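You operate a simulated robot arm through the tools that you are given. There is no shell and no other tool. Be economical: measure what you need, move in short steps, check, and stop when the job is done.

The job below is to be done with a simulated robot arm. You get a single attempt, and the scene is never put back.

## Task
Release HOLD, rinse the probe and cover the 2.0 and 10.0 beakers.
Fine: leave the probe down in the rinse beaker; cover from the UNDER 5 pad on 2.0, from the OVER 5 pad on 10.0.

It is judged by the outcome, as a careful person would: the job done as asked, and still so three seconds after it is handed in. It fails if anything else is knocked over, pushed out of place, dropped, spilled or broken. Lids that push on must go on centred and level and be pressed home; caps that screw on are set level and turned clockwise until they are tight.

## Robot
A 7-joint arm with a two-finger parallel gripper, fixed in place. Base frame: the origin is at the foot of the arm, x ahead of it, y to its left, z up. Readings come in cm, degrees, newtons and seconds.
With the tool pointing down near the work surface it reaches from about 36 to 78 cm from the base axis. Its first joint turns from -166.0 to 166.0 degrees. Payload 3.91 kg.
Tool frame: the origin (TCP) lies between the finger pads and is the grasp point; the fingertips stand 3 cm ahead of it; z points along the fingers, y is the line along which they close. The gripper opens to 11 cm. The fingers are 2 cm wide and 1 cm thick; the gripper's body (4.8 by 11.2 cm) begins 5.5 cm behind the TCP.
Orientation is that of the tool frame in the base frame, as [roll, pitch, yaw] about the fixed x, y, z axes, in that order (R = Rz(yaw) Ry(pitch) Rx(roll)). With the fingers straight down and closing along the base's y, the tool's x points along the base's -x, its y along +y and its z along -z.

## Interface
- The arm moves only by the tool step_arm. Its argument "steps" is one flat list of numbers, 7 for each row, row after row: the shift along the base's x, y, z in m, then the turn, a rotation vector about the base's x, y, z in degrees, then the gripper command, from -1 (shut) to 1 (fully open), values between in proportion. In form: [x, y, z, rx, ry, rz, fingers, x, y, z, rx, ry, rz, fingers, ...]. A call has 1 to 10 rows; each row shifts and turns the commanded pose from where the row before left it. Rows are played at 5 a second. More than 5 cm and 8.6 degrees between two rows, or a gripper value outside its range, and nothing of the call is played. Where a pose cannot be reached the arm comes as near as it can. A force on the tool above 40 N (or 10 N above the force at the start of the call, whichever is more), or a blocked arm, ends the call early, and 0.2 s more pass. The fingers move at their own pace (about 15.3 cm/s each) and stop on an object; they squeeze with about 39 N. The grip force told is the motor's: it shows also when the fingers shut on nothing. Time passes only in rows, and 0.2 s behind the last, so rows that do not move let the fingers close. It gives the time, the measured TCP pose, the force on the tool (base axes), the opening and the grip force at its end, in the units of the frame above (readings bear some noise).
- Cameras (640 x 400 px; columns grow to the right, rows downward): "scene" is fixed at [39.9, 64.87, 163.71]; the picture's right is [-1.00, 0.06, 0.00], its down [0.05, 0.87, -0.50] and it looks along [-0.03, -0.50, -0.87] (base axes); focal length 355 px, centre (320, 200). "wrist" rides on the gripper at [7.7, 0.7, -11.4] in the tool frame; the picture's right is [-0.09, 1.00, 0.00], its down [-0.80, -0.07, -0.59] and it looks along [-0.59, -0.05, 0.80] (tool axes); focal length 270 px, centre (320, 200).
- grab_frame(camera): a new picture of that camera. The clock stands still meanwhile.
- move_column(by): slides the trunk up (or, below 0, down) by that many cm; the arm rides with it, the base frame stays. It gives what a move gives, with no picture.
- measure_at(camera, pixels): for up to 12 pixels [column, row] of the newest picture of that camera ("zoom" is the newest enlarged one), the place [x, y, z] in the base frame of the surface seen there, good to about 0.2 cm, but the place of the scene camera against the robot may be out by one fixed shift of up to 2.5 cm in any direction. The clock stands still meanwhile.
- close_up(camera, box): a new picture of the part [left, top, right, bottom] of that camera's present view, enlarged. The clock stands still meanwhile.
- finish_job(): hands the job in; it is judged then, once.

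Work in short steps. Measure before you move; look again where a grasp or a placing could have gone wrong, and mend it. You have 80 turns and 38 pictures in all, those below and enlarged ones among them. Open the gripper and draw the arm clear of the work before you hand the job in, unless the task says otherwise; then end with one line.

The tools are called after "Request:" as a command line: name --argument value ..., lists and objects as JSON in quotes. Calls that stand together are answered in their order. step_arm: Moves the arm, as the interface text tells. Its arguments: {"type":"object","properties":{"steps":{"type":"array","items":{"type":"number"}}},"required":["steps"]} The other tools are called the same way: move_column (by) slides the trunk up or down; grab_frame (camera) takes a picture; measure_at (camera, pixels) gives the place of the surface under pixels of a picture; close_up (camera, box) takes an enlarged picture of a part of a camera's view; finish_job () hands the job in.

At the start:

```text
t: 0.0
position: [26.67, 36.4, 131.7]
ee_rot: [-180.0, 0.0, 180.0]
wrist_force: [-0.8, 0.3, 0.4]
finger_gap: 11.02
gripper_force: 0.1
trunk travel left (down, up): [-57.5, 3.5]
```

scene: 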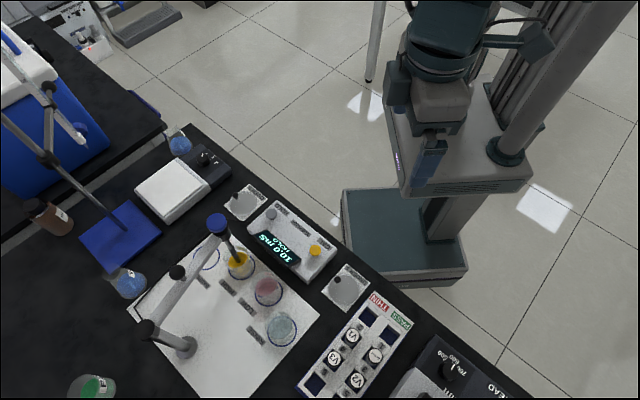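
wrist: 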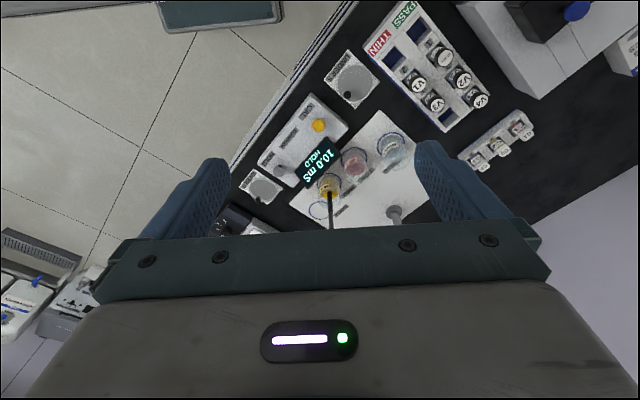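

The scene shows a meter reading "10.0 mS HOLD" near (280,250), a probe on a swing arm, beakers and two pads with lids. I take enlarged views to read labels.

Request:
close_up --camera "scene" --box '[120, 170, 380, 370]'

Request:
close_up --camera "wrist" --box '[220, 40, 440, 240]'

```text
2.00 times, centred on (250, 270) of scene
```

zoom: 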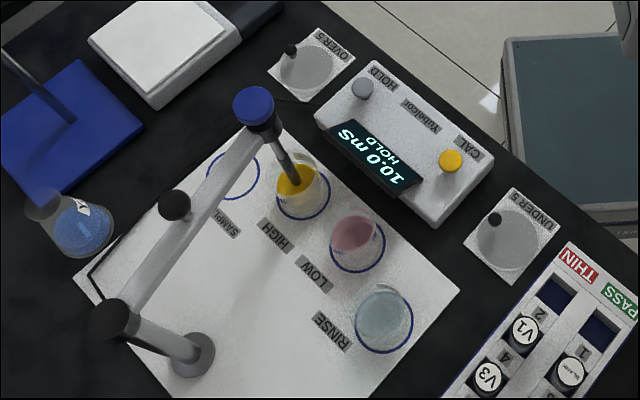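

```text
2.00 times, centred on (330, 140) of wrist
```

zoom: 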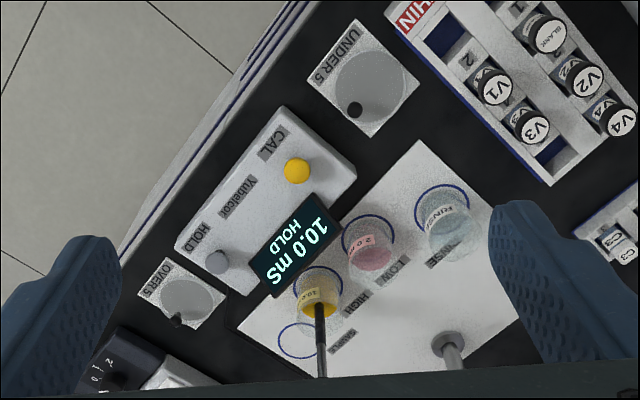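

The zoom of the wrist view is newest; I measure the key points there (wrist has no shift), and the scene for comparison.

Request:
measure_at --camera "zoom" --pixels '[[217, 262], [297, 171], [355, 109], [372, 85], [176, 321], [190, 297], [320, 310], [368, 250], [447, 228], [446, 340], [298, 342], [430, 290]]'

Request:
measure_at --camera "scene" --pixels '[[301, 214], [315, 250], [338, 280], [345, 292], [235, 196], [243, 206], [217, 223], [178, 271], [149, 331], [190, 349], [241, 266], [282, 332]]'

```text
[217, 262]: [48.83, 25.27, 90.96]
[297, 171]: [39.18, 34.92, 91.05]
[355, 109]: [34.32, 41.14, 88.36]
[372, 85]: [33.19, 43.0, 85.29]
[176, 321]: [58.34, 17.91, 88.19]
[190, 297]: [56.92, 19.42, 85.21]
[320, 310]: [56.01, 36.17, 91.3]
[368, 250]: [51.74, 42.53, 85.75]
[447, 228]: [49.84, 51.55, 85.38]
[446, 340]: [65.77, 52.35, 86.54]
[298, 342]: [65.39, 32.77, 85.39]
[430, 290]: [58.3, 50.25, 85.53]
```

```text
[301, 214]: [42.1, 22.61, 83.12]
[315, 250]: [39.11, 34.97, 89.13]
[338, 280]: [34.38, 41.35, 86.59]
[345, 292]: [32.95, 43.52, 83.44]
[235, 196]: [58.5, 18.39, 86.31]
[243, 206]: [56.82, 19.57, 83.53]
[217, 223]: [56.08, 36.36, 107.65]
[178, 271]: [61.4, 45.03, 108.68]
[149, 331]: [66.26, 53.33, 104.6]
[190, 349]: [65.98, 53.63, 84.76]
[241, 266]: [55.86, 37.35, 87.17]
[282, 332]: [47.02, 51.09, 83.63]
```

Scene readings are offset about 1.9 cm low in z, with little xy error. I lower the column 22 cm to get a closer wrist view.

Request:
move_column --by -22

Request:
grab_frame --camera "wrist"

```text
t: 2.3
position: [26.76, 36.34, 109.49]
ee_rot: [-180.0, 0.1, -179.9]
wrist_force: [0.9, 0.2, -0.1]
finger_gap: 10.99
gripper_force: 0.0
trunk travel left (down, up): [-35.5, 25.5]
```

```text
33 pictures are left
```

wrist: 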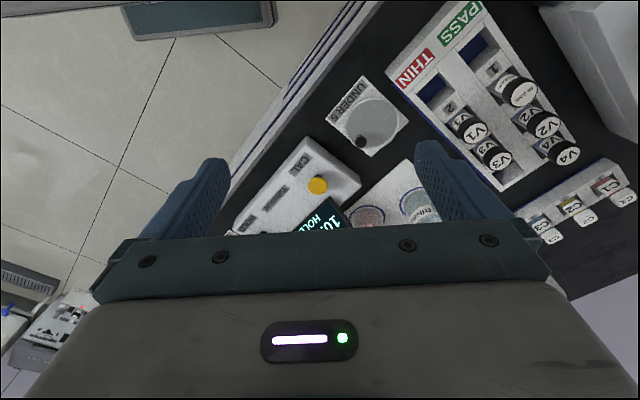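

Wrist view works. I close the fingers and travel above the HOLD button at (48.8, 25.3, 91.0).

Request:
step_arm --steps '[0.0368, -0.01845, 0, 0, 0, 0, -1, 0.0368, -0.01845, 0, 0, 0, 0, -1, 0.0368, -0.01845, 0, 0, 0, 0, -1, 0.0368, -0.01845, 0, 0, 0, 0, -1, 0.0368, -0.01845, 0, 0, 0, 0, -1, 0.0368, -0.01845, 0, 0, 0, 0, -1, 0, 0, -0.04, 0, 0, 0, -1, 0, 0, -0.04, 0, 0, 0, -1]'

Request:
grab_frame --camera "wrist"

```text
t: 4.1
position: [48.88, 25.35, 101.62]
ee_rot: [-180.0, 0.0, -180.0]
wrist_force: [-0.3, 0.5, -0.3]
finger_gap: 0.01
gripper_force: 37.2
trunk travel left (down, up): [-35.5, 25.5]
```

```text
32 pictures are left
```

wrist: 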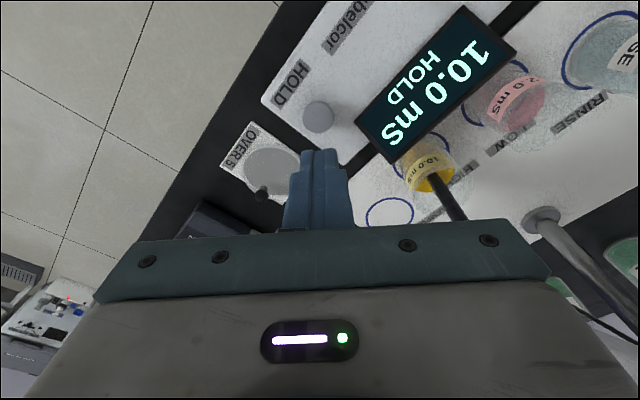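

Good view: button (319,116), OVER 5 disc (270,170), knob (262,194), beakers. I measure them.

Request:
measure_at --camera "wrist" --pixels '[[319, 113], [300, 90], [274, 170], [262, 192], [240, 161], [298, 158], [274, 147], [430, 60], [421, 160], [388, 213], [490, 115], [541, 215]]'

Request:
close_up --camera "wrist" --box '[360, 0, 640, 240]'

```text
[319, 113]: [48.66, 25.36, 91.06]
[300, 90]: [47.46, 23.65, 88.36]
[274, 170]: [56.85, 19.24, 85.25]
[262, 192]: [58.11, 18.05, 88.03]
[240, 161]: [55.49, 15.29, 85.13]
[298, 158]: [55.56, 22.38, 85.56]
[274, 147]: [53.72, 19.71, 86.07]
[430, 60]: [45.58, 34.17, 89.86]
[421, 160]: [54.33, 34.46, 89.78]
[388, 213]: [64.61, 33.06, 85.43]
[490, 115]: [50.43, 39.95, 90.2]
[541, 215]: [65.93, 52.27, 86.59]
```

```text
1.67 times, centred on (500, 120) of wrist
```

zoom: 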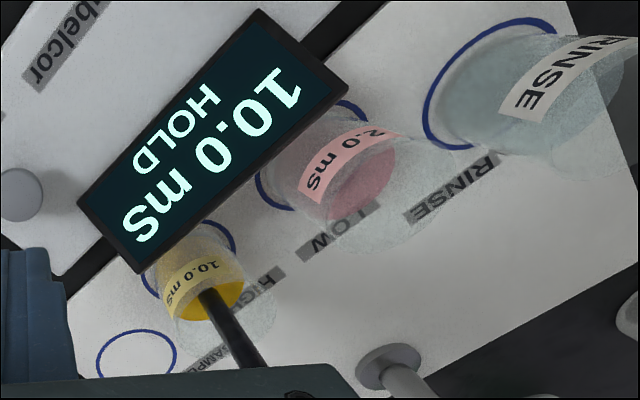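

Button centre (48.7, 25.4, 91.06) is right below the closed fingers. I go down and press in small increments.

Request:
step_arm --steps '[-0.001, 0, -0.04, 0, 0, 0, -1, 0, 0, -0.03, 0, 0, 0, -1, 0, 0, -0.005, 0, 0, 0, -1, 0, 0, -0.003, 0, 0, 0, -1, 0, 0, -0.002, 0, 0, 0, -1]'

Request:
grab_frame --camera "scene"

```text
t: 5.3
position: [48.73, 25.36, 93.61]
ee_rot: [-180.0, 0.0, -180.0]
wrist_force: [-1.1, -0.3, 1.0]
finger_gap: 0.0
gripper_force: 38.1
trunk travel left (down, up): [-35.5, 25.5]
```

```text
30 pictures are left
```

scene: 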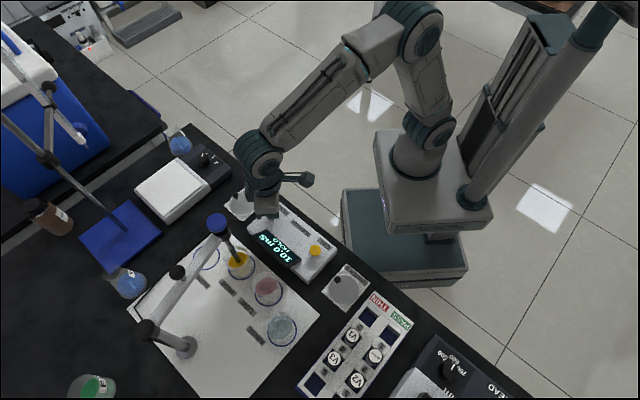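

Still HOLD, force 1 N only; I press a little deeper.

Request:
step_arm --steps '[0, 0, -0.002, 0, 0, 0, -1, 0, 0, -0.002, 0, 0, 0, -1, 0, 0, 0, 0, 0, 0, -1]'

Request:
close_up --camera "scene" --box '[220, 190, 350, 290]'

```text
t: 6.1
position: [48.77, 25.23, 93.17]
ee_rot: [180.0, 0.0, 180.0]
wrist_force: [0.5, 1.1, 2.0]
finger_gap: 0.02
gripper_force: 37.7
trunk travel left (down, up): [-35.5, 25.5]
```

```text
4.00 times, centred on (285, 240) of scene
```

zoom: 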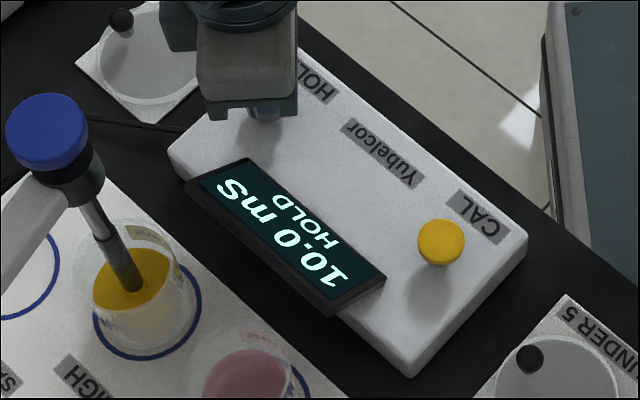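

Contact has just begun (2 N). I press further in steps.

Request:
step_arm --steps '[0, 0.001, -0.002, 0, 0, 0, -1, 0, 0, -0.002, 0, 0, 0, -1]'

Request:
close_up --camera "scene" --box '[220, 190, 350, 290]'

```text
t: 6.7
position: [48.79, 25.34, 92.97]
ee_rot: [-180.0, -0.1, 180.0]
wrist_force: [0.6, -1.7, 3.3]
finger_gap: 0.01
gripper_force: 37.3
trunk travel left (down, up): [-35.5, 25.5]
```

```text
4.00 times, centred on (285, 240) of scene
```

zoom: 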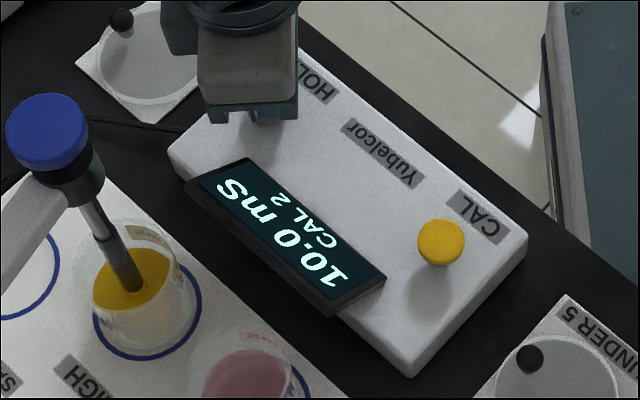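

Display now reads "CAL 2": HOLD is released. I rise and look closely at the probe arm.

Request:
step_arm --steps '[0, 0, 0.04, 0, 0, 0, -1, 0, 0, 0.05, 0, 0, 0, 1, 0, 0, 0.05, 0, 0, 0, 1]'

Request:
move_column --by 14

Request:
close_up --camera "scene" --box '[130, 205, 260, 365]'

```text
t: 7.5
position: [48.96, 25.5, 106.99]
ee_rot: [-180.0, -0.1, 180.0]
wrist_force: [0.6, 0.3, -0.6]
finger_gap: 11.02
gripper_force: 0.0
trunk travel left (down, up): [-35.5, 25.5]
```

```text
t: 9.2
position: [49.02, 25.54, 120.93]
ee_rot: [180.0, 0.0, 179.9]
wrist_force: [-0.5, 0.2, 0.5]
finger_gap: 10.98
gripper_force: 0.1
trunk travel left (down, up): [-49.5, 11.5]
```

```text
2.50 times, centred on (195, 285) of scene
```

zoom: 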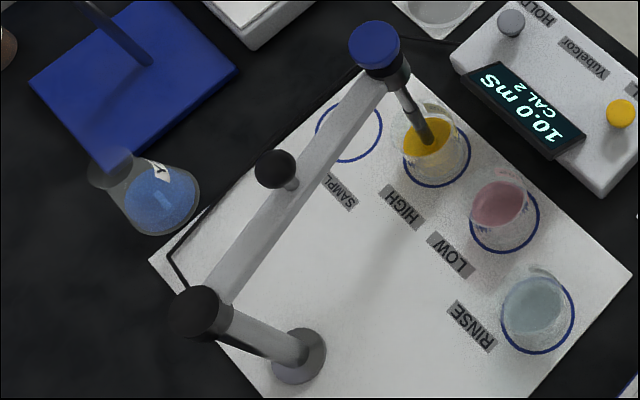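

The probe arm carries a ball handle mid-way (zoom 275,168). I measure handle, its stem, arm, collar, cap and beaker spots.

Request:
measure_at --camera "zoom" --pixels '[[275, 168], [292, 184], [375, 42], [381, 62], [195, 308], [240, 265], [345, 125], [300, 362], [298, 335], [538, 300], [553, 330], [432, 142]]'

Request:
measure_at --camera "zoom" --pixels '[[348, 130], [436, 178], [408, 158], [469, 168], [505, 242], [472, 228], [538, 226], [537, 344], [503, 320], [573, 315], [310, 325], [275, 372]]'

```text
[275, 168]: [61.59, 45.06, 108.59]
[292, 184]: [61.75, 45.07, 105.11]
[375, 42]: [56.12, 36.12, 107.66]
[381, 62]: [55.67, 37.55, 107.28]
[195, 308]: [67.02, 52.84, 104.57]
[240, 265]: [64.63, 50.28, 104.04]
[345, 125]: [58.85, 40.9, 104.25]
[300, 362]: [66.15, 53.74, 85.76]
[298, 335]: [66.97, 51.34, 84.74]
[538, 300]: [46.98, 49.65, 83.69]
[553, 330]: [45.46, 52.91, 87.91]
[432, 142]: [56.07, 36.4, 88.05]
```

```text
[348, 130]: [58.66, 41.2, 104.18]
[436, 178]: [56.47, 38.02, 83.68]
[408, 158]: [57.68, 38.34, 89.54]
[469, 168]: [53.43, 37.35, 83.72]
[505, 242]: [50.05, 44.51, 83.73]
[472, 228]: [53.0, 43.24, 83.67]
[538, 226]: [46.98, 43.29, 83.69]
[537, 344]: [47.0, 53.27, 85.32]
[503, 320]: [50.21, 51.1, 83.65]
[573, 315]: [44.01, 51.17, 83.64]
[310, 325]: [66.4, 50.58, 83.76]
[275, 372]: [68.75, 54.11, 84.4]
```

Applying the scene offset (−0.1, −0.2, +1.85): ball handle ≈ (61.5, 44.9, top 110.4), bar along (−0.54, −0.84), post ≈ (66.5, 52.4). I go above the handle, yawing +57° so the fingers straddle the bar.

Request:
step_arm --steps '[0.0179, 0.0277, 0, 0, 0, 8.2, 0, 0.0179, 0.0277, 0, 0, 0, 8.2, 0, 0.0179, 0.0277, 0, 0, 0, 8.2, 0, 0.0179, 0.0277, 0, 0, 0, 8.2, 0, 0.0179, 0.0277, 0, 0, 0, 8.2, 0, 0.0179, 0.0277, 0, 0, 0, 8.2, 0, 0.0179, 0.0277, 0, 0, 0, 8.2, 0, 0, 0, -0.03, 0, 0, 0, 0]'

Request:
grab_frame --camera "wrist"

```text
t: 11.0
position: [56.2, 41.38, 113.88]
ee_rot: [180.0, 0.0, -122.5]
wrist_force: [0.4, -0.1, -0.3]
finger_gap: 5.52
gripper_force: 0.0
out of reach, approached as far as the arm can: row 5, 6, 7
trunk travel left (down, up): [-49.5, 11.5]
```

```text
26 pictures are left
```

wrist: 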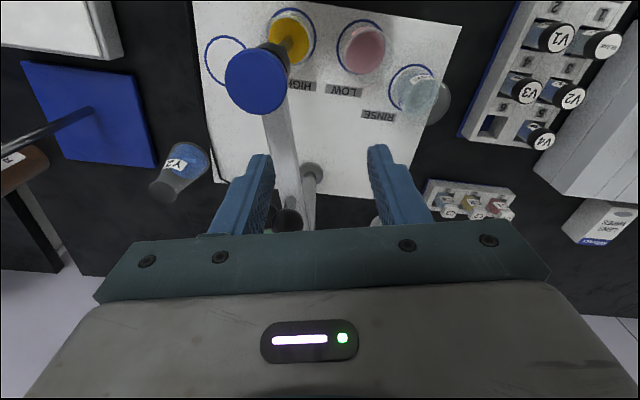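

The arm ran out of reach (TCP is too high relative to the trunk). This view is good though; I measure the cap, rings and beakers here before changing the trunk height.

Request:
measure_at --camera "wrist" --pixels '[[255, 80], [290, 215], [309, 170], [388, 88], [434, 88], [410, 64], [337, 47], [361, 19], [386, 47], [315, 35], [290, 4], [280, 150]]'

Request:
close_up --camera "wrist" --box '[190, 0, 470, 200]'

```text
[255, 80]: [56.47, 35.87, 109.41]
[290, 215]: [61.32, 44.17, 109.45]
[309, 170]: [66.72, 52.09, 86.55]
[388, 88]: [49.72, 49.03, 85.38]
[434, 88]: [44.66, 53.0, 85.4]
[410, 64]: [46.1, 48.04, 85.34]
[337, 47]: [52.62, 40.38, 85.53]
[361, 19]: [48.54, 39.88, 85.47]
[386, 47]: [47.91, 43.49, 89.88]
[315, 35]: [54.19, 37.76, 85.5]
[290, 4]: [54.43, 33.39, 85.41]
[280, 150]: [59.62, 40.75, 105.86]
```

```text
2.00 times, centred on (330, 100) of wrist
```

zoom: 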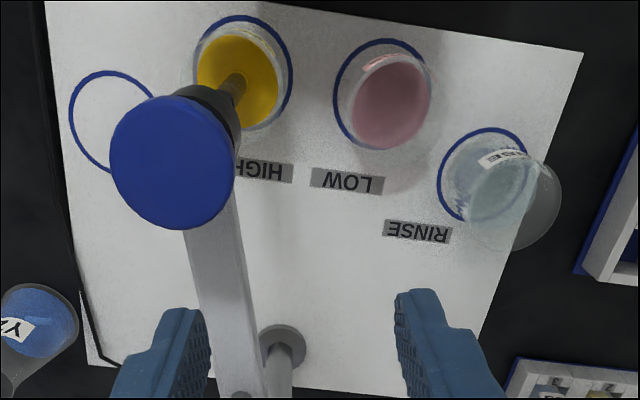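

I raise the trunk 11 cm, then lower the arm relative to it and approach the handle at about (61.5, 44.6).

Request:
move_column --by 11

Request:
step_arm --steps '[0, 0, -0.04, 0, 0, 0, 0, 0, 0, -0.03, 0, 0, 0, 0, 0.018, 0.011, 0, 0, 0, 0, 0, 0.018, 0.011, 0, 0, 0, 0, 0, 0.0165, 0.01, 0, 0, 0, 0, 0]'

```text
t: 12.4
position: [56.05, 41.26, 125.0]
ee_rot: [180.0, 0.0, -122.5]
wrist_force: [-0.7, 0.7, -0.4]
finger_gap: 5.48
gripper_force: 0.1
trunk travel left (down, up): [-60.5, 0.5]
```

```text
t: 13.6
position: [60.33, 43.81, 118.12]
ee_rot: [180.0, -0.1, -122.7]
wrist_force: [-0.3, -0.2, -0.6]
finger_gap: 5.5
gripper_force: 0.0
out of reach, approached as far as the arm can: row 5
trunk travel left (down, up): [-60.5, 0.5]
```

Reach grows as the arm lowers; I go down to z≈114 (tips 111, above the ball) and finish the lateral move.

Request:
step_arm --steps '[0, 0, -0.035, 0, 0, 0, 0, 0.011, 0.008, 0, 0, 0, 0, 0]'

Request:
grab_frame --camera "wrist"

```text
t: 14.2
position: [61.21, 44.55, 114.47]
ee_rot: [-179.9, 0.0, -122.7]
wrist_force: [0.4, 0.4, -0.6]
finger_gap: 5.52
gripper_force: 0.0
out of reach, approached as far as the arm can: row 2
trunk travel left (down, up): [-60.5, 0.5]
```

```text
24 pictures are left
```

wrist: 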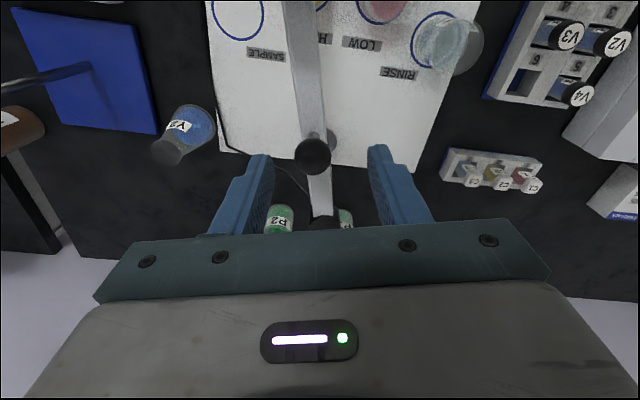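

The ball sits at (313,155), centred between the fingers. To gain reach for the swing I tilt the tool 16° outward about the closing axis, then descend onto the ball.

Request:
step_arm --steps '[0, 0, 0, 6.72, -4.32, 0, 0, 0, 0, 0, 6.72, -4.32, 0, 0, 0.001, 0.001, -0.02, 0, 0, 0, 0, 0.001, 0.001, -0.015, 0, 0, 0, 0]'

Request:
close_up --camera "scene" --box '[120, 200, 300, 360]'

Request:
grab_frame --camera "wrist"

```text
t: 15.2
position: [61.23, 44.61, 110.82]
ee_rot: [-179.9, 16.0, -122.5]
wrist_force: [0.2, -0.4, -0.5]
finger_gap: 5.48
gripper_force: 0.1
trunk travel left (down, up): [-60.5, 0.5]
```

```text
2.50 times, centred on (210, 280) of scene
```

zoom: 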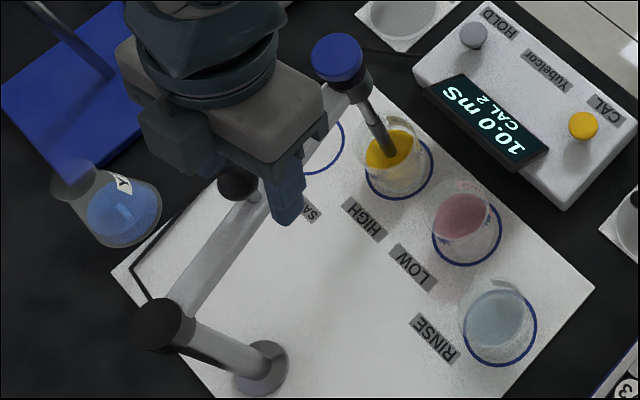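

```text
22 pictures are left
```

wrist: 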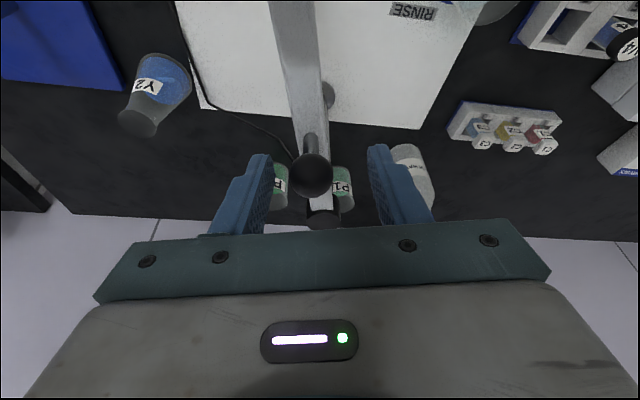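

Ball is 0.4 cm off to the left of the finger middle; I shift (+0.3,−0.2) cm, lower 1.3 cm and close.

Request:
step_arm --steps '[0.003, -0.002, -0.013, 0, 0, 0, 0, 0, 0, 0, 0, 0, 0, -1, 0, 0, 0, 0, 0, 0, -1, 0, 0, 0, 0, 0, 0, -1]'

```text
t: 16.2
position: [61.53, 44.38, 109.63]
ee_rot: [-179.9, 15.9, -122.6]
wrist_force: [2.7, -0.5, -3.7]
finger_gap: 2.53
gripper_force: 44.5
trunk travel left (down, up): [-60.5, 0.5]
```

Gripped at 2.53 cm. Now I lift 2 cm slowly and look at how the mechanism reacts.

Request:
step_arm --steps '[0, 0, 0.01, 0, 0, 0, -1, 0, 0, 0.01, 0, 0, 0, -1]'

Request:
close_up --camera "scene" --box '[120, 200, 300, 360]'

```text
t: 16.8
position: [61.53, 44.49, 109.77]
ee_rot: [179.7, 14.9, -122.5]
wrist_force: [11.1, 8.1, -13.6]
finger_gap: 2.55
gripper_force: 44.8
trunk travel left (down, up): [-60.5, 0.5]
stopped in row 2: the force on the tool passed its limit (the readings are from after the stop); the commanded pose is now the measured one
```

```text
2.50 times, centred on (210, 280) of scene
```

zoom: 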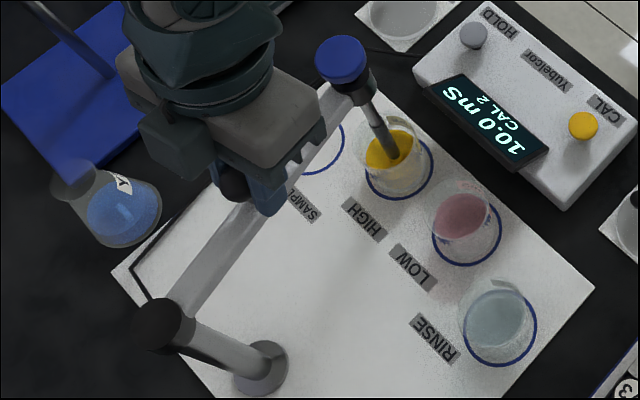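

The lift met resistance; the mechanism may be stiff/damped. I try again in much smaller steps to see whether it slides.

Request:
step_arm --steps '[0, 0, 0.002, 0, 0, 0, -1, 0, 0, 0.002, 0, 0, 0, -1, 0, 0, 0.002, 0, 0, 0, -1, 0, 0, 0.002, 0, 0, 0, -1, 0, 0, 0, 0, 0, 0, -1]'

Request:
close_up --camera "scene" --box '[120, 200, 300, 360]'

```text
t: 17.6
position: [61.39, 44.49, 109.85]
ee_rot: [179.6, 14.2, -122.6]
wrist_force: [13.4, 14.2, -16.3]
finger_gap: 2.54
gripper_force: 45.0
trunk travel left (down, up): [-60.5, 0.5]
stopped in row 4: the force on the tool passed its limit (the readings are from after the stop); the commanded pose is now the measured one
```

```text
2.50 times, centred on (210, 280) of scene
```

zoom: 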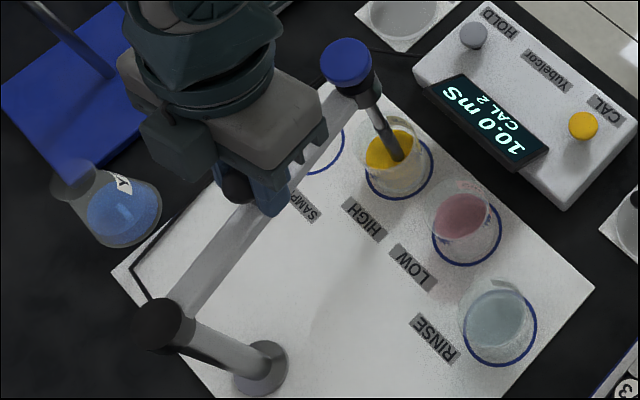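

The cap drifted sideways (337→347 px), so the arm swings freely but doesn't lift; the probe probably slides in its clip by the blue cap. I release the handle and back off upward.

Request:
step_arm --steps '[0, 0, 0, 0, 0, 0, 0, 0, 0, 0, 0, 0, 0, 0, 0, 0, 0.02, 0, 0, 0, 0, 0, 0, 0.02, 0, 0, 0, 0, -0.02, -0.02, 0.02, -6.72, 4.32, 0, 0, -0.02, -0.02, 0.01, -6.72, 4.32, 0, 0]'

Request:
grab_frame --camera "wrist"

Request:
close_up --camera "scene" --box '[120, 200, 300, 360]'

```text
t: 19.0
position: [57.21, 40.09, 117.18]
ee_rot: [179.5, -1.7, -122.6]
wrist_force: [0.2, -0.6, 0.2]
finger_gap: 5.51
gripper_force: 0.0
trunk travel left (down, up): [-60.5, 0.5]
```

```text
19 pictures are left
```

wrist: 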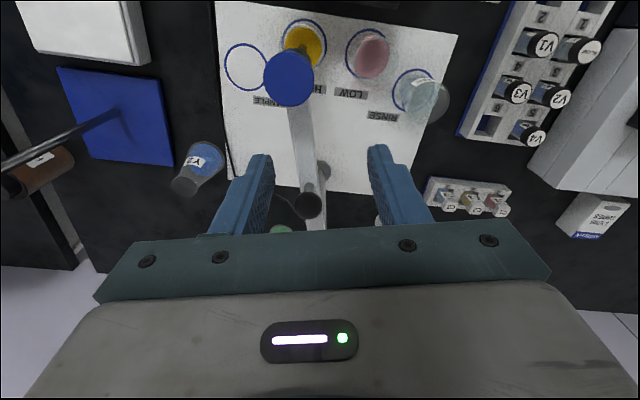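

```text
2.50 times, centred on (210, 280) of scene
```

zoom: 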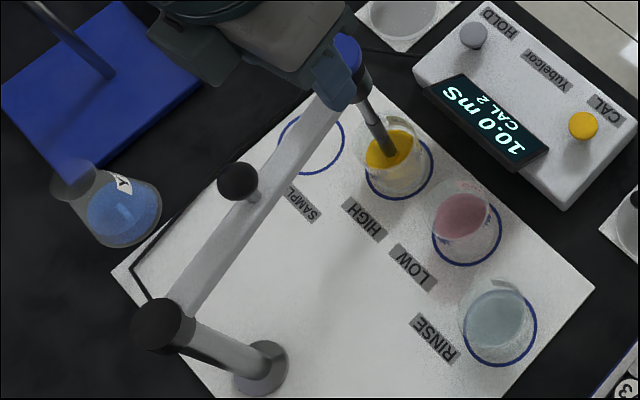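

The probe hung back in the beaker without harm. I measure the cap in the wrist view at (289,76).

Request:
measure_at --camera "wrist" --pixels '[[289, 76], [289, 54], [289, 98], [266, 76], [312, 76], [318, 66], [303, 130], [308, 202]]'

```text
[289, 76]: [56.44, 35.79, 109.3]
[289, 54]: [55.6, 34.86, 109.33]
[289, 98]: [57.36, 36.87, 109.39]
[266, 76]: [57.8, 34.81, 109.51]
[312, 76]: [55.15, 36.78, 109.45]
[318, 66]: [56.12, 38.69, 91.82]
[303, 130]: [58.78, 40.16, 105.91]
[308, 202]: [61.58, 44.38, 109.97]
```

Cap centre ≈ (56.45, 35.8), top 109.4, diameter ~3.3. I move above it, level the tool, descend and close on it.

Request:
step_arm --steps '[-0.0038, -0.0215, 0, 1.43, -0.92, 0, 0, -0.0038, -0.0215, 0, 0, 0, 0, 0, 0, 0, -0.04, 0, 0, 0, 0, 0, 0, -0.033, 0, 0, 0, 0, 0, 0, 0, 0, 0, 0, 0]'

Request:
grab_frame --camera "wrist"

```text
t: 20.2
position: [56.31, 36.09, 109.88]
ee_rot: [179.5, 0.0, -122.5]
wrist_force: [-0.3, 0.3, -0.1]
finger_gap: 5.49
gripper_force: 0.1
trunk travel left (down, up): [-60.5, 0.5]
```

```text
17 pictures are left
```

wrist: 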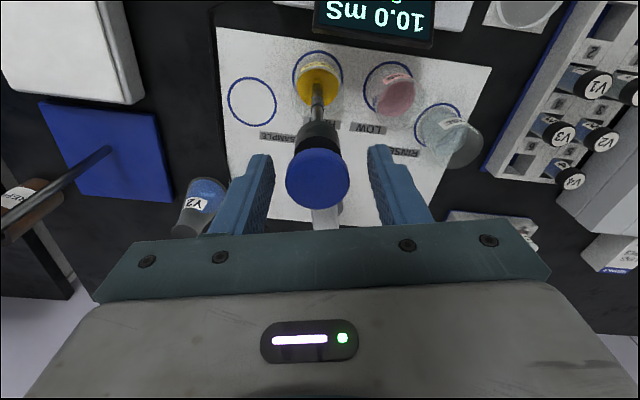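

Cap is centred between fingers at (317,178). I close.

Request:
step_arm --steps '[0, 0, -0.003, 0, 0, 0, -1, 0, 0, 0, 0, 0, 0, -1, 0, 0, 0, 0, 0, 0, -1]'

Request:
step_arm --steps '[0, 0, 0.003, 0, 0, 0, -1, 0, 0, 0.003, 0, 0, 0, -1, 0, 0, 0.004, 0, 0, 0, -1, 0, 0, 0.005, 0, 0, 0, -1]'

Request:
close_up --camera "scene" --box '[120, 200, 300, 360]'

```text
t: 21.0
position: [56.38, 35.99, 109.89]
ee_rot: [179.7, 0.3, -122.6]
wrist_force: [5.8, 5.2, 19.5]
finger_gap: 3.42
gripper_force: 45.3
trunk travel left (down, up): [-60.5, 0.5]
```

```text
t: 22.0
position: [56.4, 36.03, 111.15]
ee_rot: [179.5, -0.1, -122.4]
wrist_force: [3.5, 6.4, -2.5]
finger_gap: 3.43
gripper_force: 45.3
trunk travel left (down, up): [-60.5, 0.5]
```

```text
2.50 times, centred on (210, 280) of scene
```

zoom: 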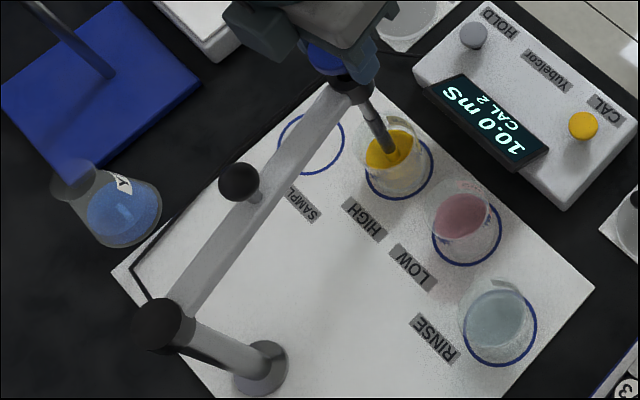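

The probe slides up with small force while the arm stays. I continue lifting about 5.5 cm more.

Request:
step_arm --steps '[0, 0, 0.011, 0, 0, 0, -1, 0, 0, 0.011, 0, 0, 0, -1, 0, 0, 0.011, 0, 0, 0, -1, 0, 0, 0.011, 0, 0, 0, -1, 0, 0, 0.011, 0, 0, 0, -1]'

Request:
close_up --camera "scene" --box '[120, 200, 300, 360]'

```text
t: 23.2
position: [56.43, 36.05, 116.71]
ee_rot: [179.4, 0.0, -122.6]
wrist_force: [2.7, 6.9, -0.6]
finger_gap: 3.38
gripper_force: 45.0
trunk travel left (down, up): [-60.5, 0.5]
```

```text
2.50 times, centred on (210, 280) of scene
```

zoom: 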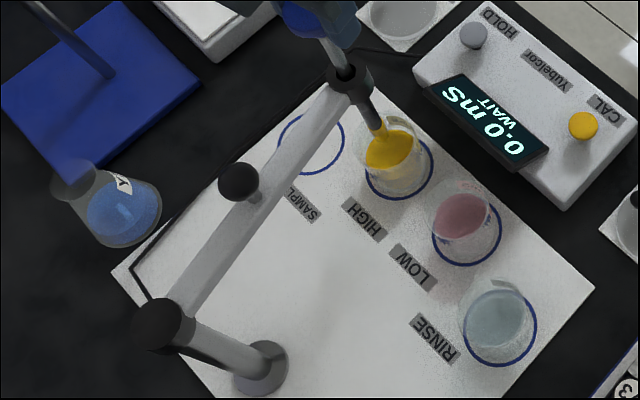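

Meter shows 0.0/WAIT: tip is out of liquid (yellow tip near zoom (381,136)). I measure tip and the rim.

Request:
measure_at --camera "zoom" --pixels '[[381, 134], [378, 125], [372, 112], [418, 120], [432, 152], [460, 192], [478, 188], [500, 283], [518, 285], [385, 162]]'

```text
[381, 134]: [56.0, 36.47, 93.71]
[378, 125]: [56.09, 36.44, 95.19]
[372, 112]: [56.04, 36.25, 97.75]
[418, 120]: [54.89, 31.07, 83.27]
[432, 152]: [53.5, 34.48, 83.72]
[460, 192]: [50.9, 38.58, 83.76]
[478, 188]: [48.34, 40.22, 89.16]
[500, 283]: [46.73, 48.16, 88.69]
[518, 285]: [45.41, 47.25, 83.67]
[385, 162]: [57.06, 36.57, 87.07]
```

Tip at z≈95.5, rims ≈ 92: clear. I swing along the arc about the post (R≈19.3), first 5 of 9 six-degree steps, turning the tool with the arm.

Request:
step_arm --steps '[-0.01665, 0.01142, 0, 0, 0, -6, -1, -0.01535, 0.01312, 0, 0, 0, -6, -1, -0.01389, 0.01466, 0, 0, 0, -6, -1, -0.01229, 0.01601, 0, 0, 0, -6, -1, -0.01055, 0.01721, 0, 0, 0, -6, -1]'

```text
t: 24.4
position: [49.59, 43.19, 116.67]
ee_rot: [179.6, 0.0, -152.8]
wrist_force: [6.2, 4.1, 0.1]
finger_gap: 3.43
gripper_force: 45.0
trunk travel left (down, up): [-60.5, 0.5]
```

Tracking well with low force. I finish the swing.

Request:
step_arm --steps '[-0.0087, 0.01823, 0, 0, 0, -6, -1, -0.00673, 0.01904, 0, 0, 0, -6, -1, -0.00473, 0.01964, 0, 0, 0, -6, -1, -0.00262, 0.02, 0, 0, 0, -6, -1]'

Request:
close_up --camera "scene" --box '[150, 230, 330, 370]'

```text
t: 25.4
position: [46.95, 50.96, 116.71]
ee_rot: [179.6, 0.0, -176.6]
wrist_force: [-2.0, 1.9, -0.6]
finger_gap: 3.41
gripper_force: 45.2
trunk travel left (down, up): [-60.5, 0.5]
```

```text
2.86 times, centred on (240, 300) of scene
```

zoom: 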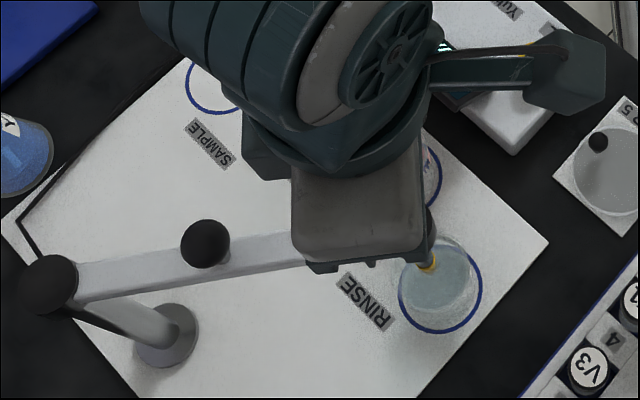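

Tip is visible at (427,262) by the RINSE beaker; I measure tip and ring to verify centring.

Request:
measure_at --camera "zoom" --pixels '[[427, 263], [425, 255], [400, 292], [482, 285], [441, 333], [403, 262], [470, 262], [466, 275], [440, 314]]'

```text
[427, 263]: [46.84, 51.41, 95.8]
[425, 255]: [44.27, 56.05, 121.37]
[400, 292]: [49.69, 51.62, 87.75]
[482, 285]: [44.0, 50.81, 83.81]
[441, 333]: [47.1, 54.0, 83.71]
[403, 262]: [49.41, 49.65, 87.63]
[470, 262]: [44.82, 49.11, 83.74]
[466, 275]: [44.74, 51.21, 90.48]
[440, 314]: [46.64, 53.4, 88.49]
```

Tip (46.8, 51.4) vs ring centre (47.1, 50.9) in scene coordinates: well centred. I lower 6.7 cm gently.

Request:
step_arm --steps '[0, -0.001, -0.015, 0, 0, 0, -1, 0, -0.001, -0.015, 0, 0, 0, -1, 0, 0, -0.013, 0, 0, 0, -1, 0, 0, -0.012, 0, 0, 0, -1, 0, 0, -0.01, 0, 0, 0, -1]'

Request:
close_up --camera "scene" --box '[200, 210, 340, 370]'

```text
t: 26.6
position: [47.06, 50.6, 110.17]
ee_rot: [179.6, 0.1, -176.4]
wrist_force: [-4.8, 4.0, -1.1]
finger_gap: 3.42
gripper_force: 44.7
trunk travel left (down, up): [-60.5, 0.5]
```

```text
2.50 times, centred on (270, 290) of scene
```

zoom: 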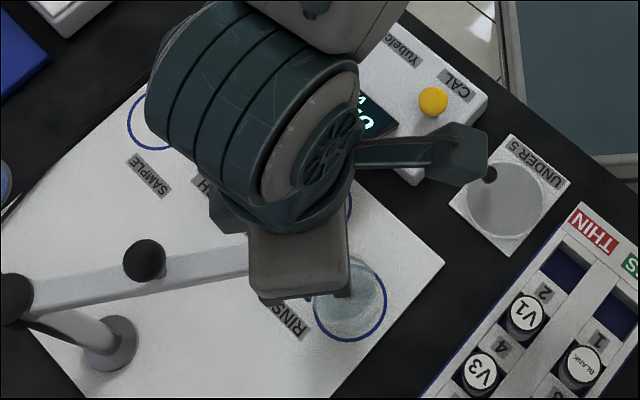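

In the beaker and essentially at the original depth. I lower the last 0.25 cm, release and rise clear.

Request:
step_arm --steps '[0, 0, -0.0025, 0, 0, 0, -1, 0, 0, 0, 0, 0, 0, -1, 0, 0, 0, 0, 0, 0, 0.2, 0, 0, 0, 0, 0, 0, 0.2, 0, 0, 0.03, 0, 0, 0, 0.2, 0, 0, 0.04, 0, 0, 0, 0.2, -0.04, 0, 0.01, 0, 0, 0, 0.2, -0.04, -0.02, 0, 0, 0, 0, 0, -0.03, -0.03, 0, 0, 0, 0, 0]'

Request:
close_up --camera "scene" --box '[130, 200, 370, 380]'

```text
t: 28.6
position: [36.12, 45.51, 118.02]
ee_rot: [179.6, 0.1, -176.6]
wrist_force: [0.5, 0.2, 0.8]
finger_gap: 5.49
gripper_force: 0.0
trunk travel left (down, up): [-60.5, 0.5]
```

```text
2.22 times, centred on (250, 290) of scene
```

zoom: 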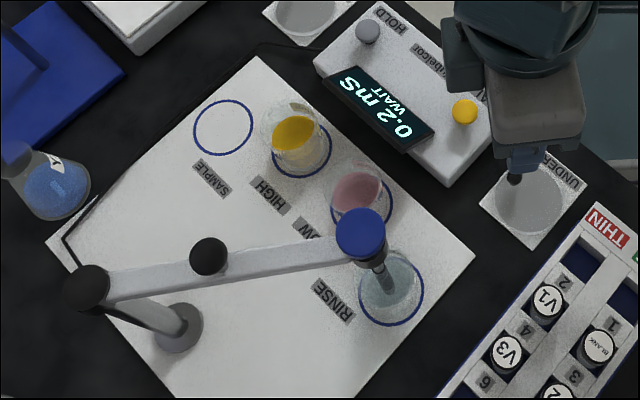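

Probe is down in RINSE (reading 0.2 mS). Now the UNDER 5 lid: I yaw +54° (camera away from probe arm) over its knob at (34.3, 41.1) and lower to look.

Request:
step_arm --steps '[-0.0026, -0.0063, 0, 0, 0, 7.7, 0, -0.0026, -0.0063, 0, 0, 0, 7.7, 0, -0.0026, -0.0063, 0, 0, 0, 7.7, -0.2, -0.0026, -0.0063, 0, 0, 0, 7.7, -0.2, -0.0026, -0.0063, 0, 0, 0, 7.7, -0.3, -0.0026, -0.0063, 0, 0, 0, 7.7, -0.3, -0.0026, -0.0063, 0, 0, 0, 7.7, -0.3]'

Request:
move_column --by -18

Request:
grab_frame --camera "wrist"

```text
t: 30.2
position: [34.39, 41.24, 117.95]
ee_rot: [179.5, 0.1, -122.6]
wrist_force: [0.2, 0.3, 0.3]
finger_gap: 3.86
gripper_force: 0.1
trunk travel left (down, up): [-60.5, 0.5]
```

```text
t: 32.2
position: [34.33, 41.12, 99.96]
ee_rot: [179.5, 0.0, -122.7]
wrist_force: [0.0, -0.9, -0.6]
finger_gap: 3.83
gripper_force: 0.0
trunk travel left (down, up): [-42.5, 18.5]
```

```text
11 pictures are left
```

wrist: 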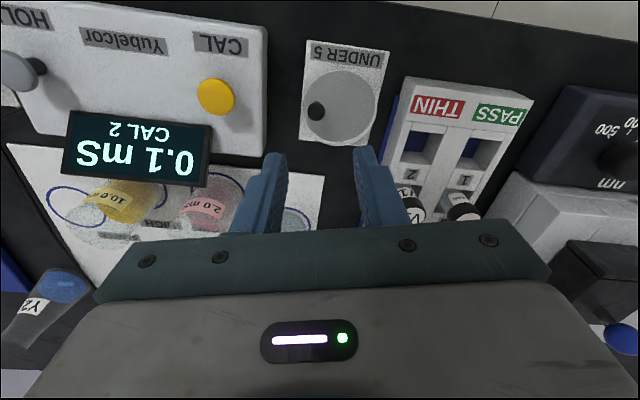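

Lid knob (316,110), disc spans (303–375, 70–147). I measure these points.

Request:
measure_at --camera "wrist" --pixels '[[316, 109], [304, 107], [374, 107], [340, 71], [340, 145], [340, 107], [360, 107], [320, 80], [362, 80], [362, 134], [309, 53], [352, 140]]'

```text
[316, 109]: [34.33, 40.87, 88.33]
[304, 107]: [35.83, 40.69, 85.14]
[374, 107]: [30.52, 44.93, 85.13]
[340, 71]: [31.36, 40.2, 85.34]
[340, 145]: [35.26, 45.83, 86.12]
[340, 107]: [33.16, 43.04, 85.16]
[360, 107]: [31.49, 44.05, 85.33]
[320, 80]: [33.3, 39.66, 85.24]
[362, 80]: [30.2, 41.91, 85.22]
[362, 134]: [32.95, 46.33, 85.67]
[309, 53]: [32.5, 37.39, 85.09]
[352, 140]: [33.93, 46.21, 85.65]
```

Disc centre (33.2, 42.9), R≈3.4; knob (34.35, 40.95), top 88.4. I yaw −26° so the closing line passes through knob and disc centre (lid won't swing), descend, and grip the knob.

Request:
step_arm --steps '[0, -0.001, -0.02, 0, 0, -6.5, -0.3, 0, 0, -0.02, 0, 0, -6.5, -0.3, 0, 0, -0.02, 0, 0, -6.5, -0.3, 0, 0, -0.02, 0, 0, -6.6, -0.3, 0, 0, -0.015, 0, 0, 0, -0.3, 0, 0, -0.009, 0, 0, 0, -0.3, 0, 0, 0, 0, 0, 0, -0.3]'

Request:
grab_frame --camera "wrist"

```text
t: 33.8
position: [34.22, 41.18, 89.6]
ee_rot: [179.6, 0.0, -148.8]
wrist_force: [0.4, -0.4, -0.4]
finger_gap: 3.82
gripper_force: 0.0
trunk travel left (down, up): [-42.5, 18.5]
```

```text
10 pictures are left
```

wrist: 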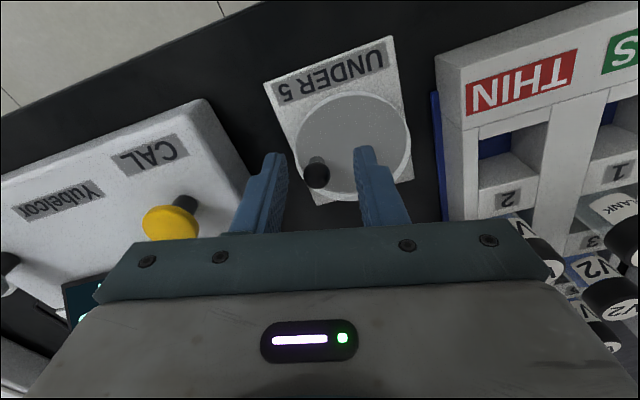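

Knob (317,173) lies between the fingers at the right place. I close and lift 6 cm, then check the lid's hang.

Request:
step_arm --steps '[0, 0, 0, 0, 0, 0, -1, 0, 0, 0, 0, 0, 0, -1, 0, 0, 0, 0, 0, 0, -1, 0, 0, 0.01, 0, 0, 0, -1, 0, 0, 0.02, 0, 0, 0, -1, 0, 0, 0.04, 0, 0, 0, -1, 0, 0, 0.04, 0, 0, 0, -1]'

Request:
grab_frame --camera "wrist"

```text
t: 35.4
position: [34.33, 40.93, 100.79]
ee_rot: [179.5, 0.1, -148.8]
wrist_force: [-0.6, -0.6, -0.6]
finger_gap: 1.42
gripper_force: 38.8
trunk travel left (down, up): [-42.5, 18.5]
```

```text
9 pictures are left
```

wrist: 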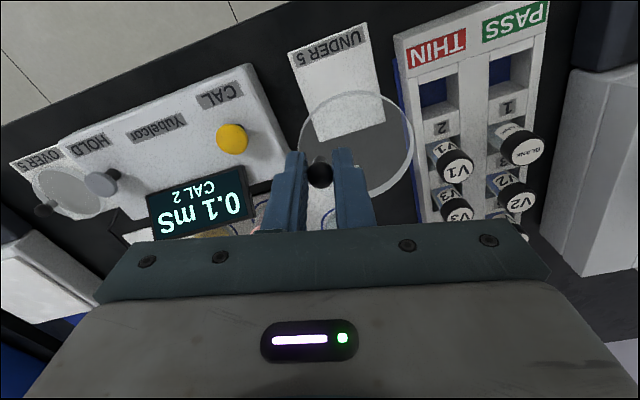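

Lid is held and looks level. I measure its rim to get its centre relative to the TCP and its tilt, plus OVER disc points.

Request:
measure_at --camera "wrist" --pixels '[[299, 135], [411, 148], [356, 92], [380, 193], [330, 97], [398, 112], [405, 178], [301, 120], [355, 145], [320, 168], [44, 209], [65, 192]]'

```text
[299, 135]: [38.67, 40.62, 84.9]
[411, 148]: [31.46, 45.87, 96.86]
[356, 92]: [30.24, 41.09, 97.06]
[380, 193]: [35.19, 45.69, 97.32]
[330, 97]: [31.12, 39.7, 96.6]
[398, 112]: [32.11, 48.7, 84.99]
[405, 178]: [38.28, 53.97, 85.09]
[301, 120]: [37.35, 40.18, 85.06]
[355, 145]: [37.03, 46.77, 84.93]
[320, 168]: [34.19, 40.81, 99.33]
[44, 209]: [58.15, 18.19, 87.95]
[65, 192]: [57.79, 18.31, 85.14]
```

Rim z ≈ 96.6–97.3: level within noise; disc centre is (−1.15, +1.9) from TCP, 3.8 below. I move toward the LOW (2.0) beaker, short of it, to look.

Request:
step_arm --steps '[0.04, 0, 0.01, 0, 0, 0, -1, 0.04, 0, 0, 0, 0, 0, -1, 0.04, -0.001, 0, 0, 0, 0, -1, 0.048, -0.001, 0, 0, 0, 0, -1]'

Request:
grab_frame --camera "wrist"

```text
t: 36.4
position: [51.07, 40.71, 101.53]
ee_rot: [179.5, 0.0, -148.7]
wrist_force: [-0.5, -0.9, -0.3]
finger_gap: 1.41
gripper_force: 38.9
trunk travel left (down, up): [-42.5, 18.5]
```

```text
8 pictures are left
```

wrist: 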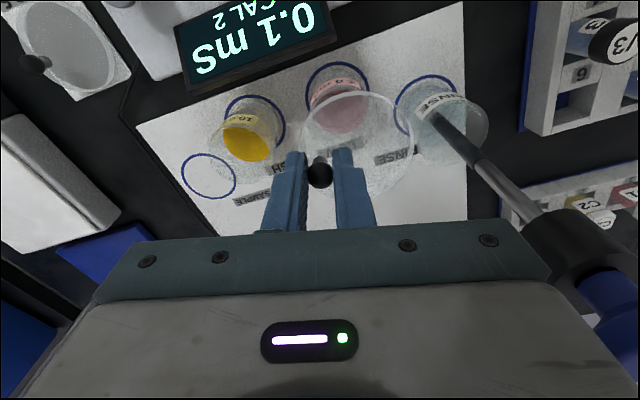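

The LOW ring top arc spans (306,85)-(337,62)-(368,80), HIGH ring (225,110)-(252,96)-(284,120); SAMPLE ring fully visible as a size reference. I measure these.

Request:
measure_at --camera "wrist" --pixels '[[307, 85], [318, 69], [337, 63], [357, 68], [368, 80], [225, 112], [236, 100], [252, 96], [270, 102], [284, 122], [209, 154], [209, 198]]'

Request:
measure_at --camera "wrist" --pixels '[[182, 173], [236, 180], [210, 140], [222, 160], [245, 162], [262, 158], [315, 95], [322, 82], [363, 84], [36, 63], [18, 30], [115, 60]]'

```text
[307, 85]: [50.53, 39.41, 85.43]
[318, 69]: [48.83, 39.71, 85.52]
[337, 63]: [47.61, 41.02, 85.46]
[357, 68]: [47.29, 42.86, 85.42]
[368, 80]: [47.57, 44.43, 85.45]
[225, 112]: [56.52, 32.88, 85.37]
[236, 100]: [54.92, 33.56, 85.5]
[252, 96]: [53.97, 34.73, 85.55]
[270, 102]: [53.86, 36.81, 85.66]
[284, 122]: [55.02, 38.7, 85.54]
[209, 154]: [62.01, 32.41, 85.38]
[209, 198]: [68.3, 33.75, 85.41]
```

```text
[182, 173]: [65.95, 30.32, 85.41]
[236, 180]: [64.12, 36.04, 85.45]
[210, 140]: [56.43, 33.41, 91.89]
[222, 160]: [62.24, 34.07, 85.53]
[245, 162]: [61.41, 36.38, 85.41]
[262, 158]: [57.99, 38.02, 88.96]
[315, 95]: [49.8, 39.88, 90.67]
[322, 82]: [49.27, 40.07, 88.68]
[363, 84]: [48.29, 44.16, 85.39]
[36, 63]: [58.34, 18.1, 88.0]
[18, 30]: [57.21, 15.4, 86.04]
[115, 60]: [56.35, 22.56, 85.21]
```

Ring fits: LOW ≈ (50.3, 42.5), HIGH ≈ (56.8, 35.95). I want the beaker rims themselves, so I enlarge the wrist view there.

Request:
close_up --camera "wrist" --box '[195, 50, 425, 194]'

```text
2.78 times, centred on (310, 122) of wrist
```

zoom: 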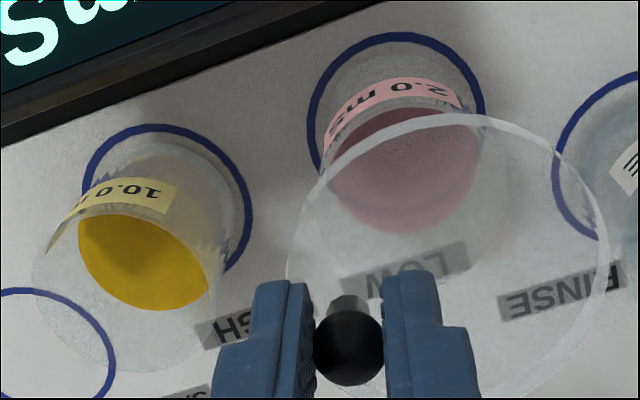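

I measure rim candidates for HIGH (faint ellipse (34,265)…(130,371)…(208,310)) and LOW.

Request:
measure_at --camera "zoom" --pixels '[[35, 265], [46, 320], [85, 358], [130, 370], [185, 350], [207, 310], [50, 240], [68, 210], [325, 150], [480, 130], [472, 180], [100, 330]]'

Request:
measure_at --camera "zoom" --pixels '[[178, 185], [120, 180], [215, 235], [205, 280], [40, 290], [60, 335], [340, 120], [460, 95], [400, 85], [485, 150], [150, 372], [170, 365]]'

```text
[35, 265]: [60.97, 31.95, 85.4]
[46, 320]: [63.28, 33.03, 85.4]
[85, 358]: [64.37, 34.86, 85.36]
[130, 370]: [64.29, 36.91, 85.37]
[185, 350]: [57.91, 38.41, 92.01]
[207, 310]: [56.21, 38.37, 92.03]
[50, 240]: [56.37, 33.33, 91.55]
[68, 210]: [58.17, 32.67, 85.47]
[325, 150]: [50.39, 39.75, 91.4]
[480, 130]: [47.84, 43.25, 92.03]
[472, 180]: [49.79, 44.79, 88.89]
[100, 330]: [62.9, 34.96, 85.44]
```

```text
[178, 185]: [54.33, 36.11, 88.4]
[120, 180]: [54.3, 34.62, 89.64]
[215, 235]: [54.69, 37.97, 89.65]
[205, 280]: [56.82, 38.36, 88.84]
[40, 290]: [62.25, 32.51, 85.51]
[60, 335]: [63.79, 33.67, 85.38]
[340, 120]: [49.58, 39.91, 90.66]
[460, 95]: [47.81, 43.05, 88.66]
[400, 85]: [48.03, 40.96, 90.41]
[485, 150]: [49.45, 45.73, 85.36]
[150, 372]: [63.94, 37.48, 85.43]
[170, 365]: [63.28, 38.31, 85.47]
```

Wall points fit LOW centre (50.25, 42.4) and HIGH (56.8, 35.9), R≈2.6, rim z≈92. Lid-centred TCP for LOW is (51.4, 40.5). I adjust and descend to just above contact, then creep.

Request:
step_arm --steps '[0.0033, -0.0019, 0, 0, 0, 0, -1, 0, 0, -0.02, 0, 0, 0, -1, 0, 0, -0.02, 0, 0, 0, -1, 0, 0, -0.003, 0, 0, 0, -1, 0, 0, 0, 0, 0, 0, -1]'

Request:
step_arm --steps '[0, 0, -0.002, 0, 0, 0, -1, 0, 0, -0.002, 0, 0, 0, -1, 0, 0, -0.002, 0, 0, 0, -1, 0, 0, 0, 0, 0, 0, -1]'

```text
t: 37.6
position: [51.36, 40.79, 97.08]
ee_rot: [179.5, 0.1, -148.8]
wrist_force: [0.8, 0.4, -0.2]
finger_gap: 1.4
gripper_force: 39.2
trunk travel left (down, up): [-42.5, 18.5]
```

```text
t: 38.6
position: [51.39, 40.52, 96.74]
ee_rot: [179.5, 0.0, -148.8]
wrist_force: [0.2, 0.9, 5.6]
finger_gap: 1.39
gripper_force: 39.4
trunk travel left (down, up): [-42.5, 18.5]
```

Contact at 96.74 with 5.6 N, as expected for a lid seated on the rim. I check from the scene camera before releasing.

Request:
close_up --camera "scene" --box '[210, 240, 330, 340]'

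```text
4.00 times, centred on (270, 290) of scene
```

zoom: 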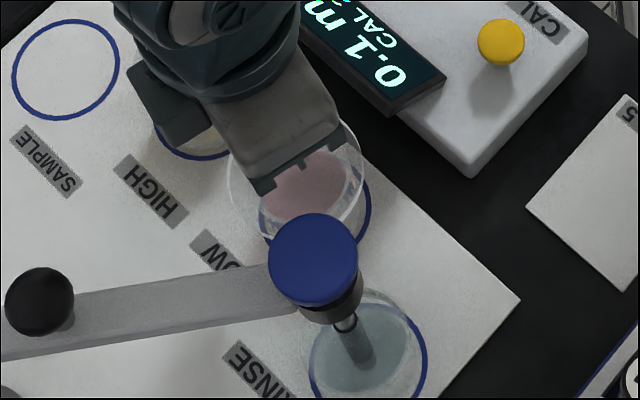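

Lid lies on the 2.0 beaker beneath the gripper. I release gently and rise.

Request:
step_arm --steps '[0, 0, 0, 0, 0, 0, -0.6, 0, 0, 0, 0, 0, 0, -0.5, 0, 0, 0.01, 0, 0, 0, -0.5, 0, 0, 0.04, 0, 0, 0, -0.5, 0, 0, 0.04, 0, 0, 0, -0.5]'

Request:
grab_frame --camera "wrist"

```text
t: 39.8
position: [51.41, 40.69, 105.5]
ee_rot: [179.5, 0.1, -148.7]
wrist_force: [-0.4, -0.2, 0.0]
finger_gap: 2.73
gripper_force: 0.0
trunk travel left (down, up): [-42.5, 18.5]
```

```text
5 pictures are left
```

wrist: 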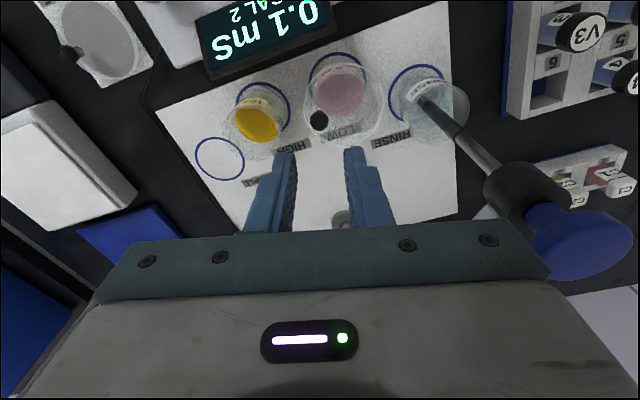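

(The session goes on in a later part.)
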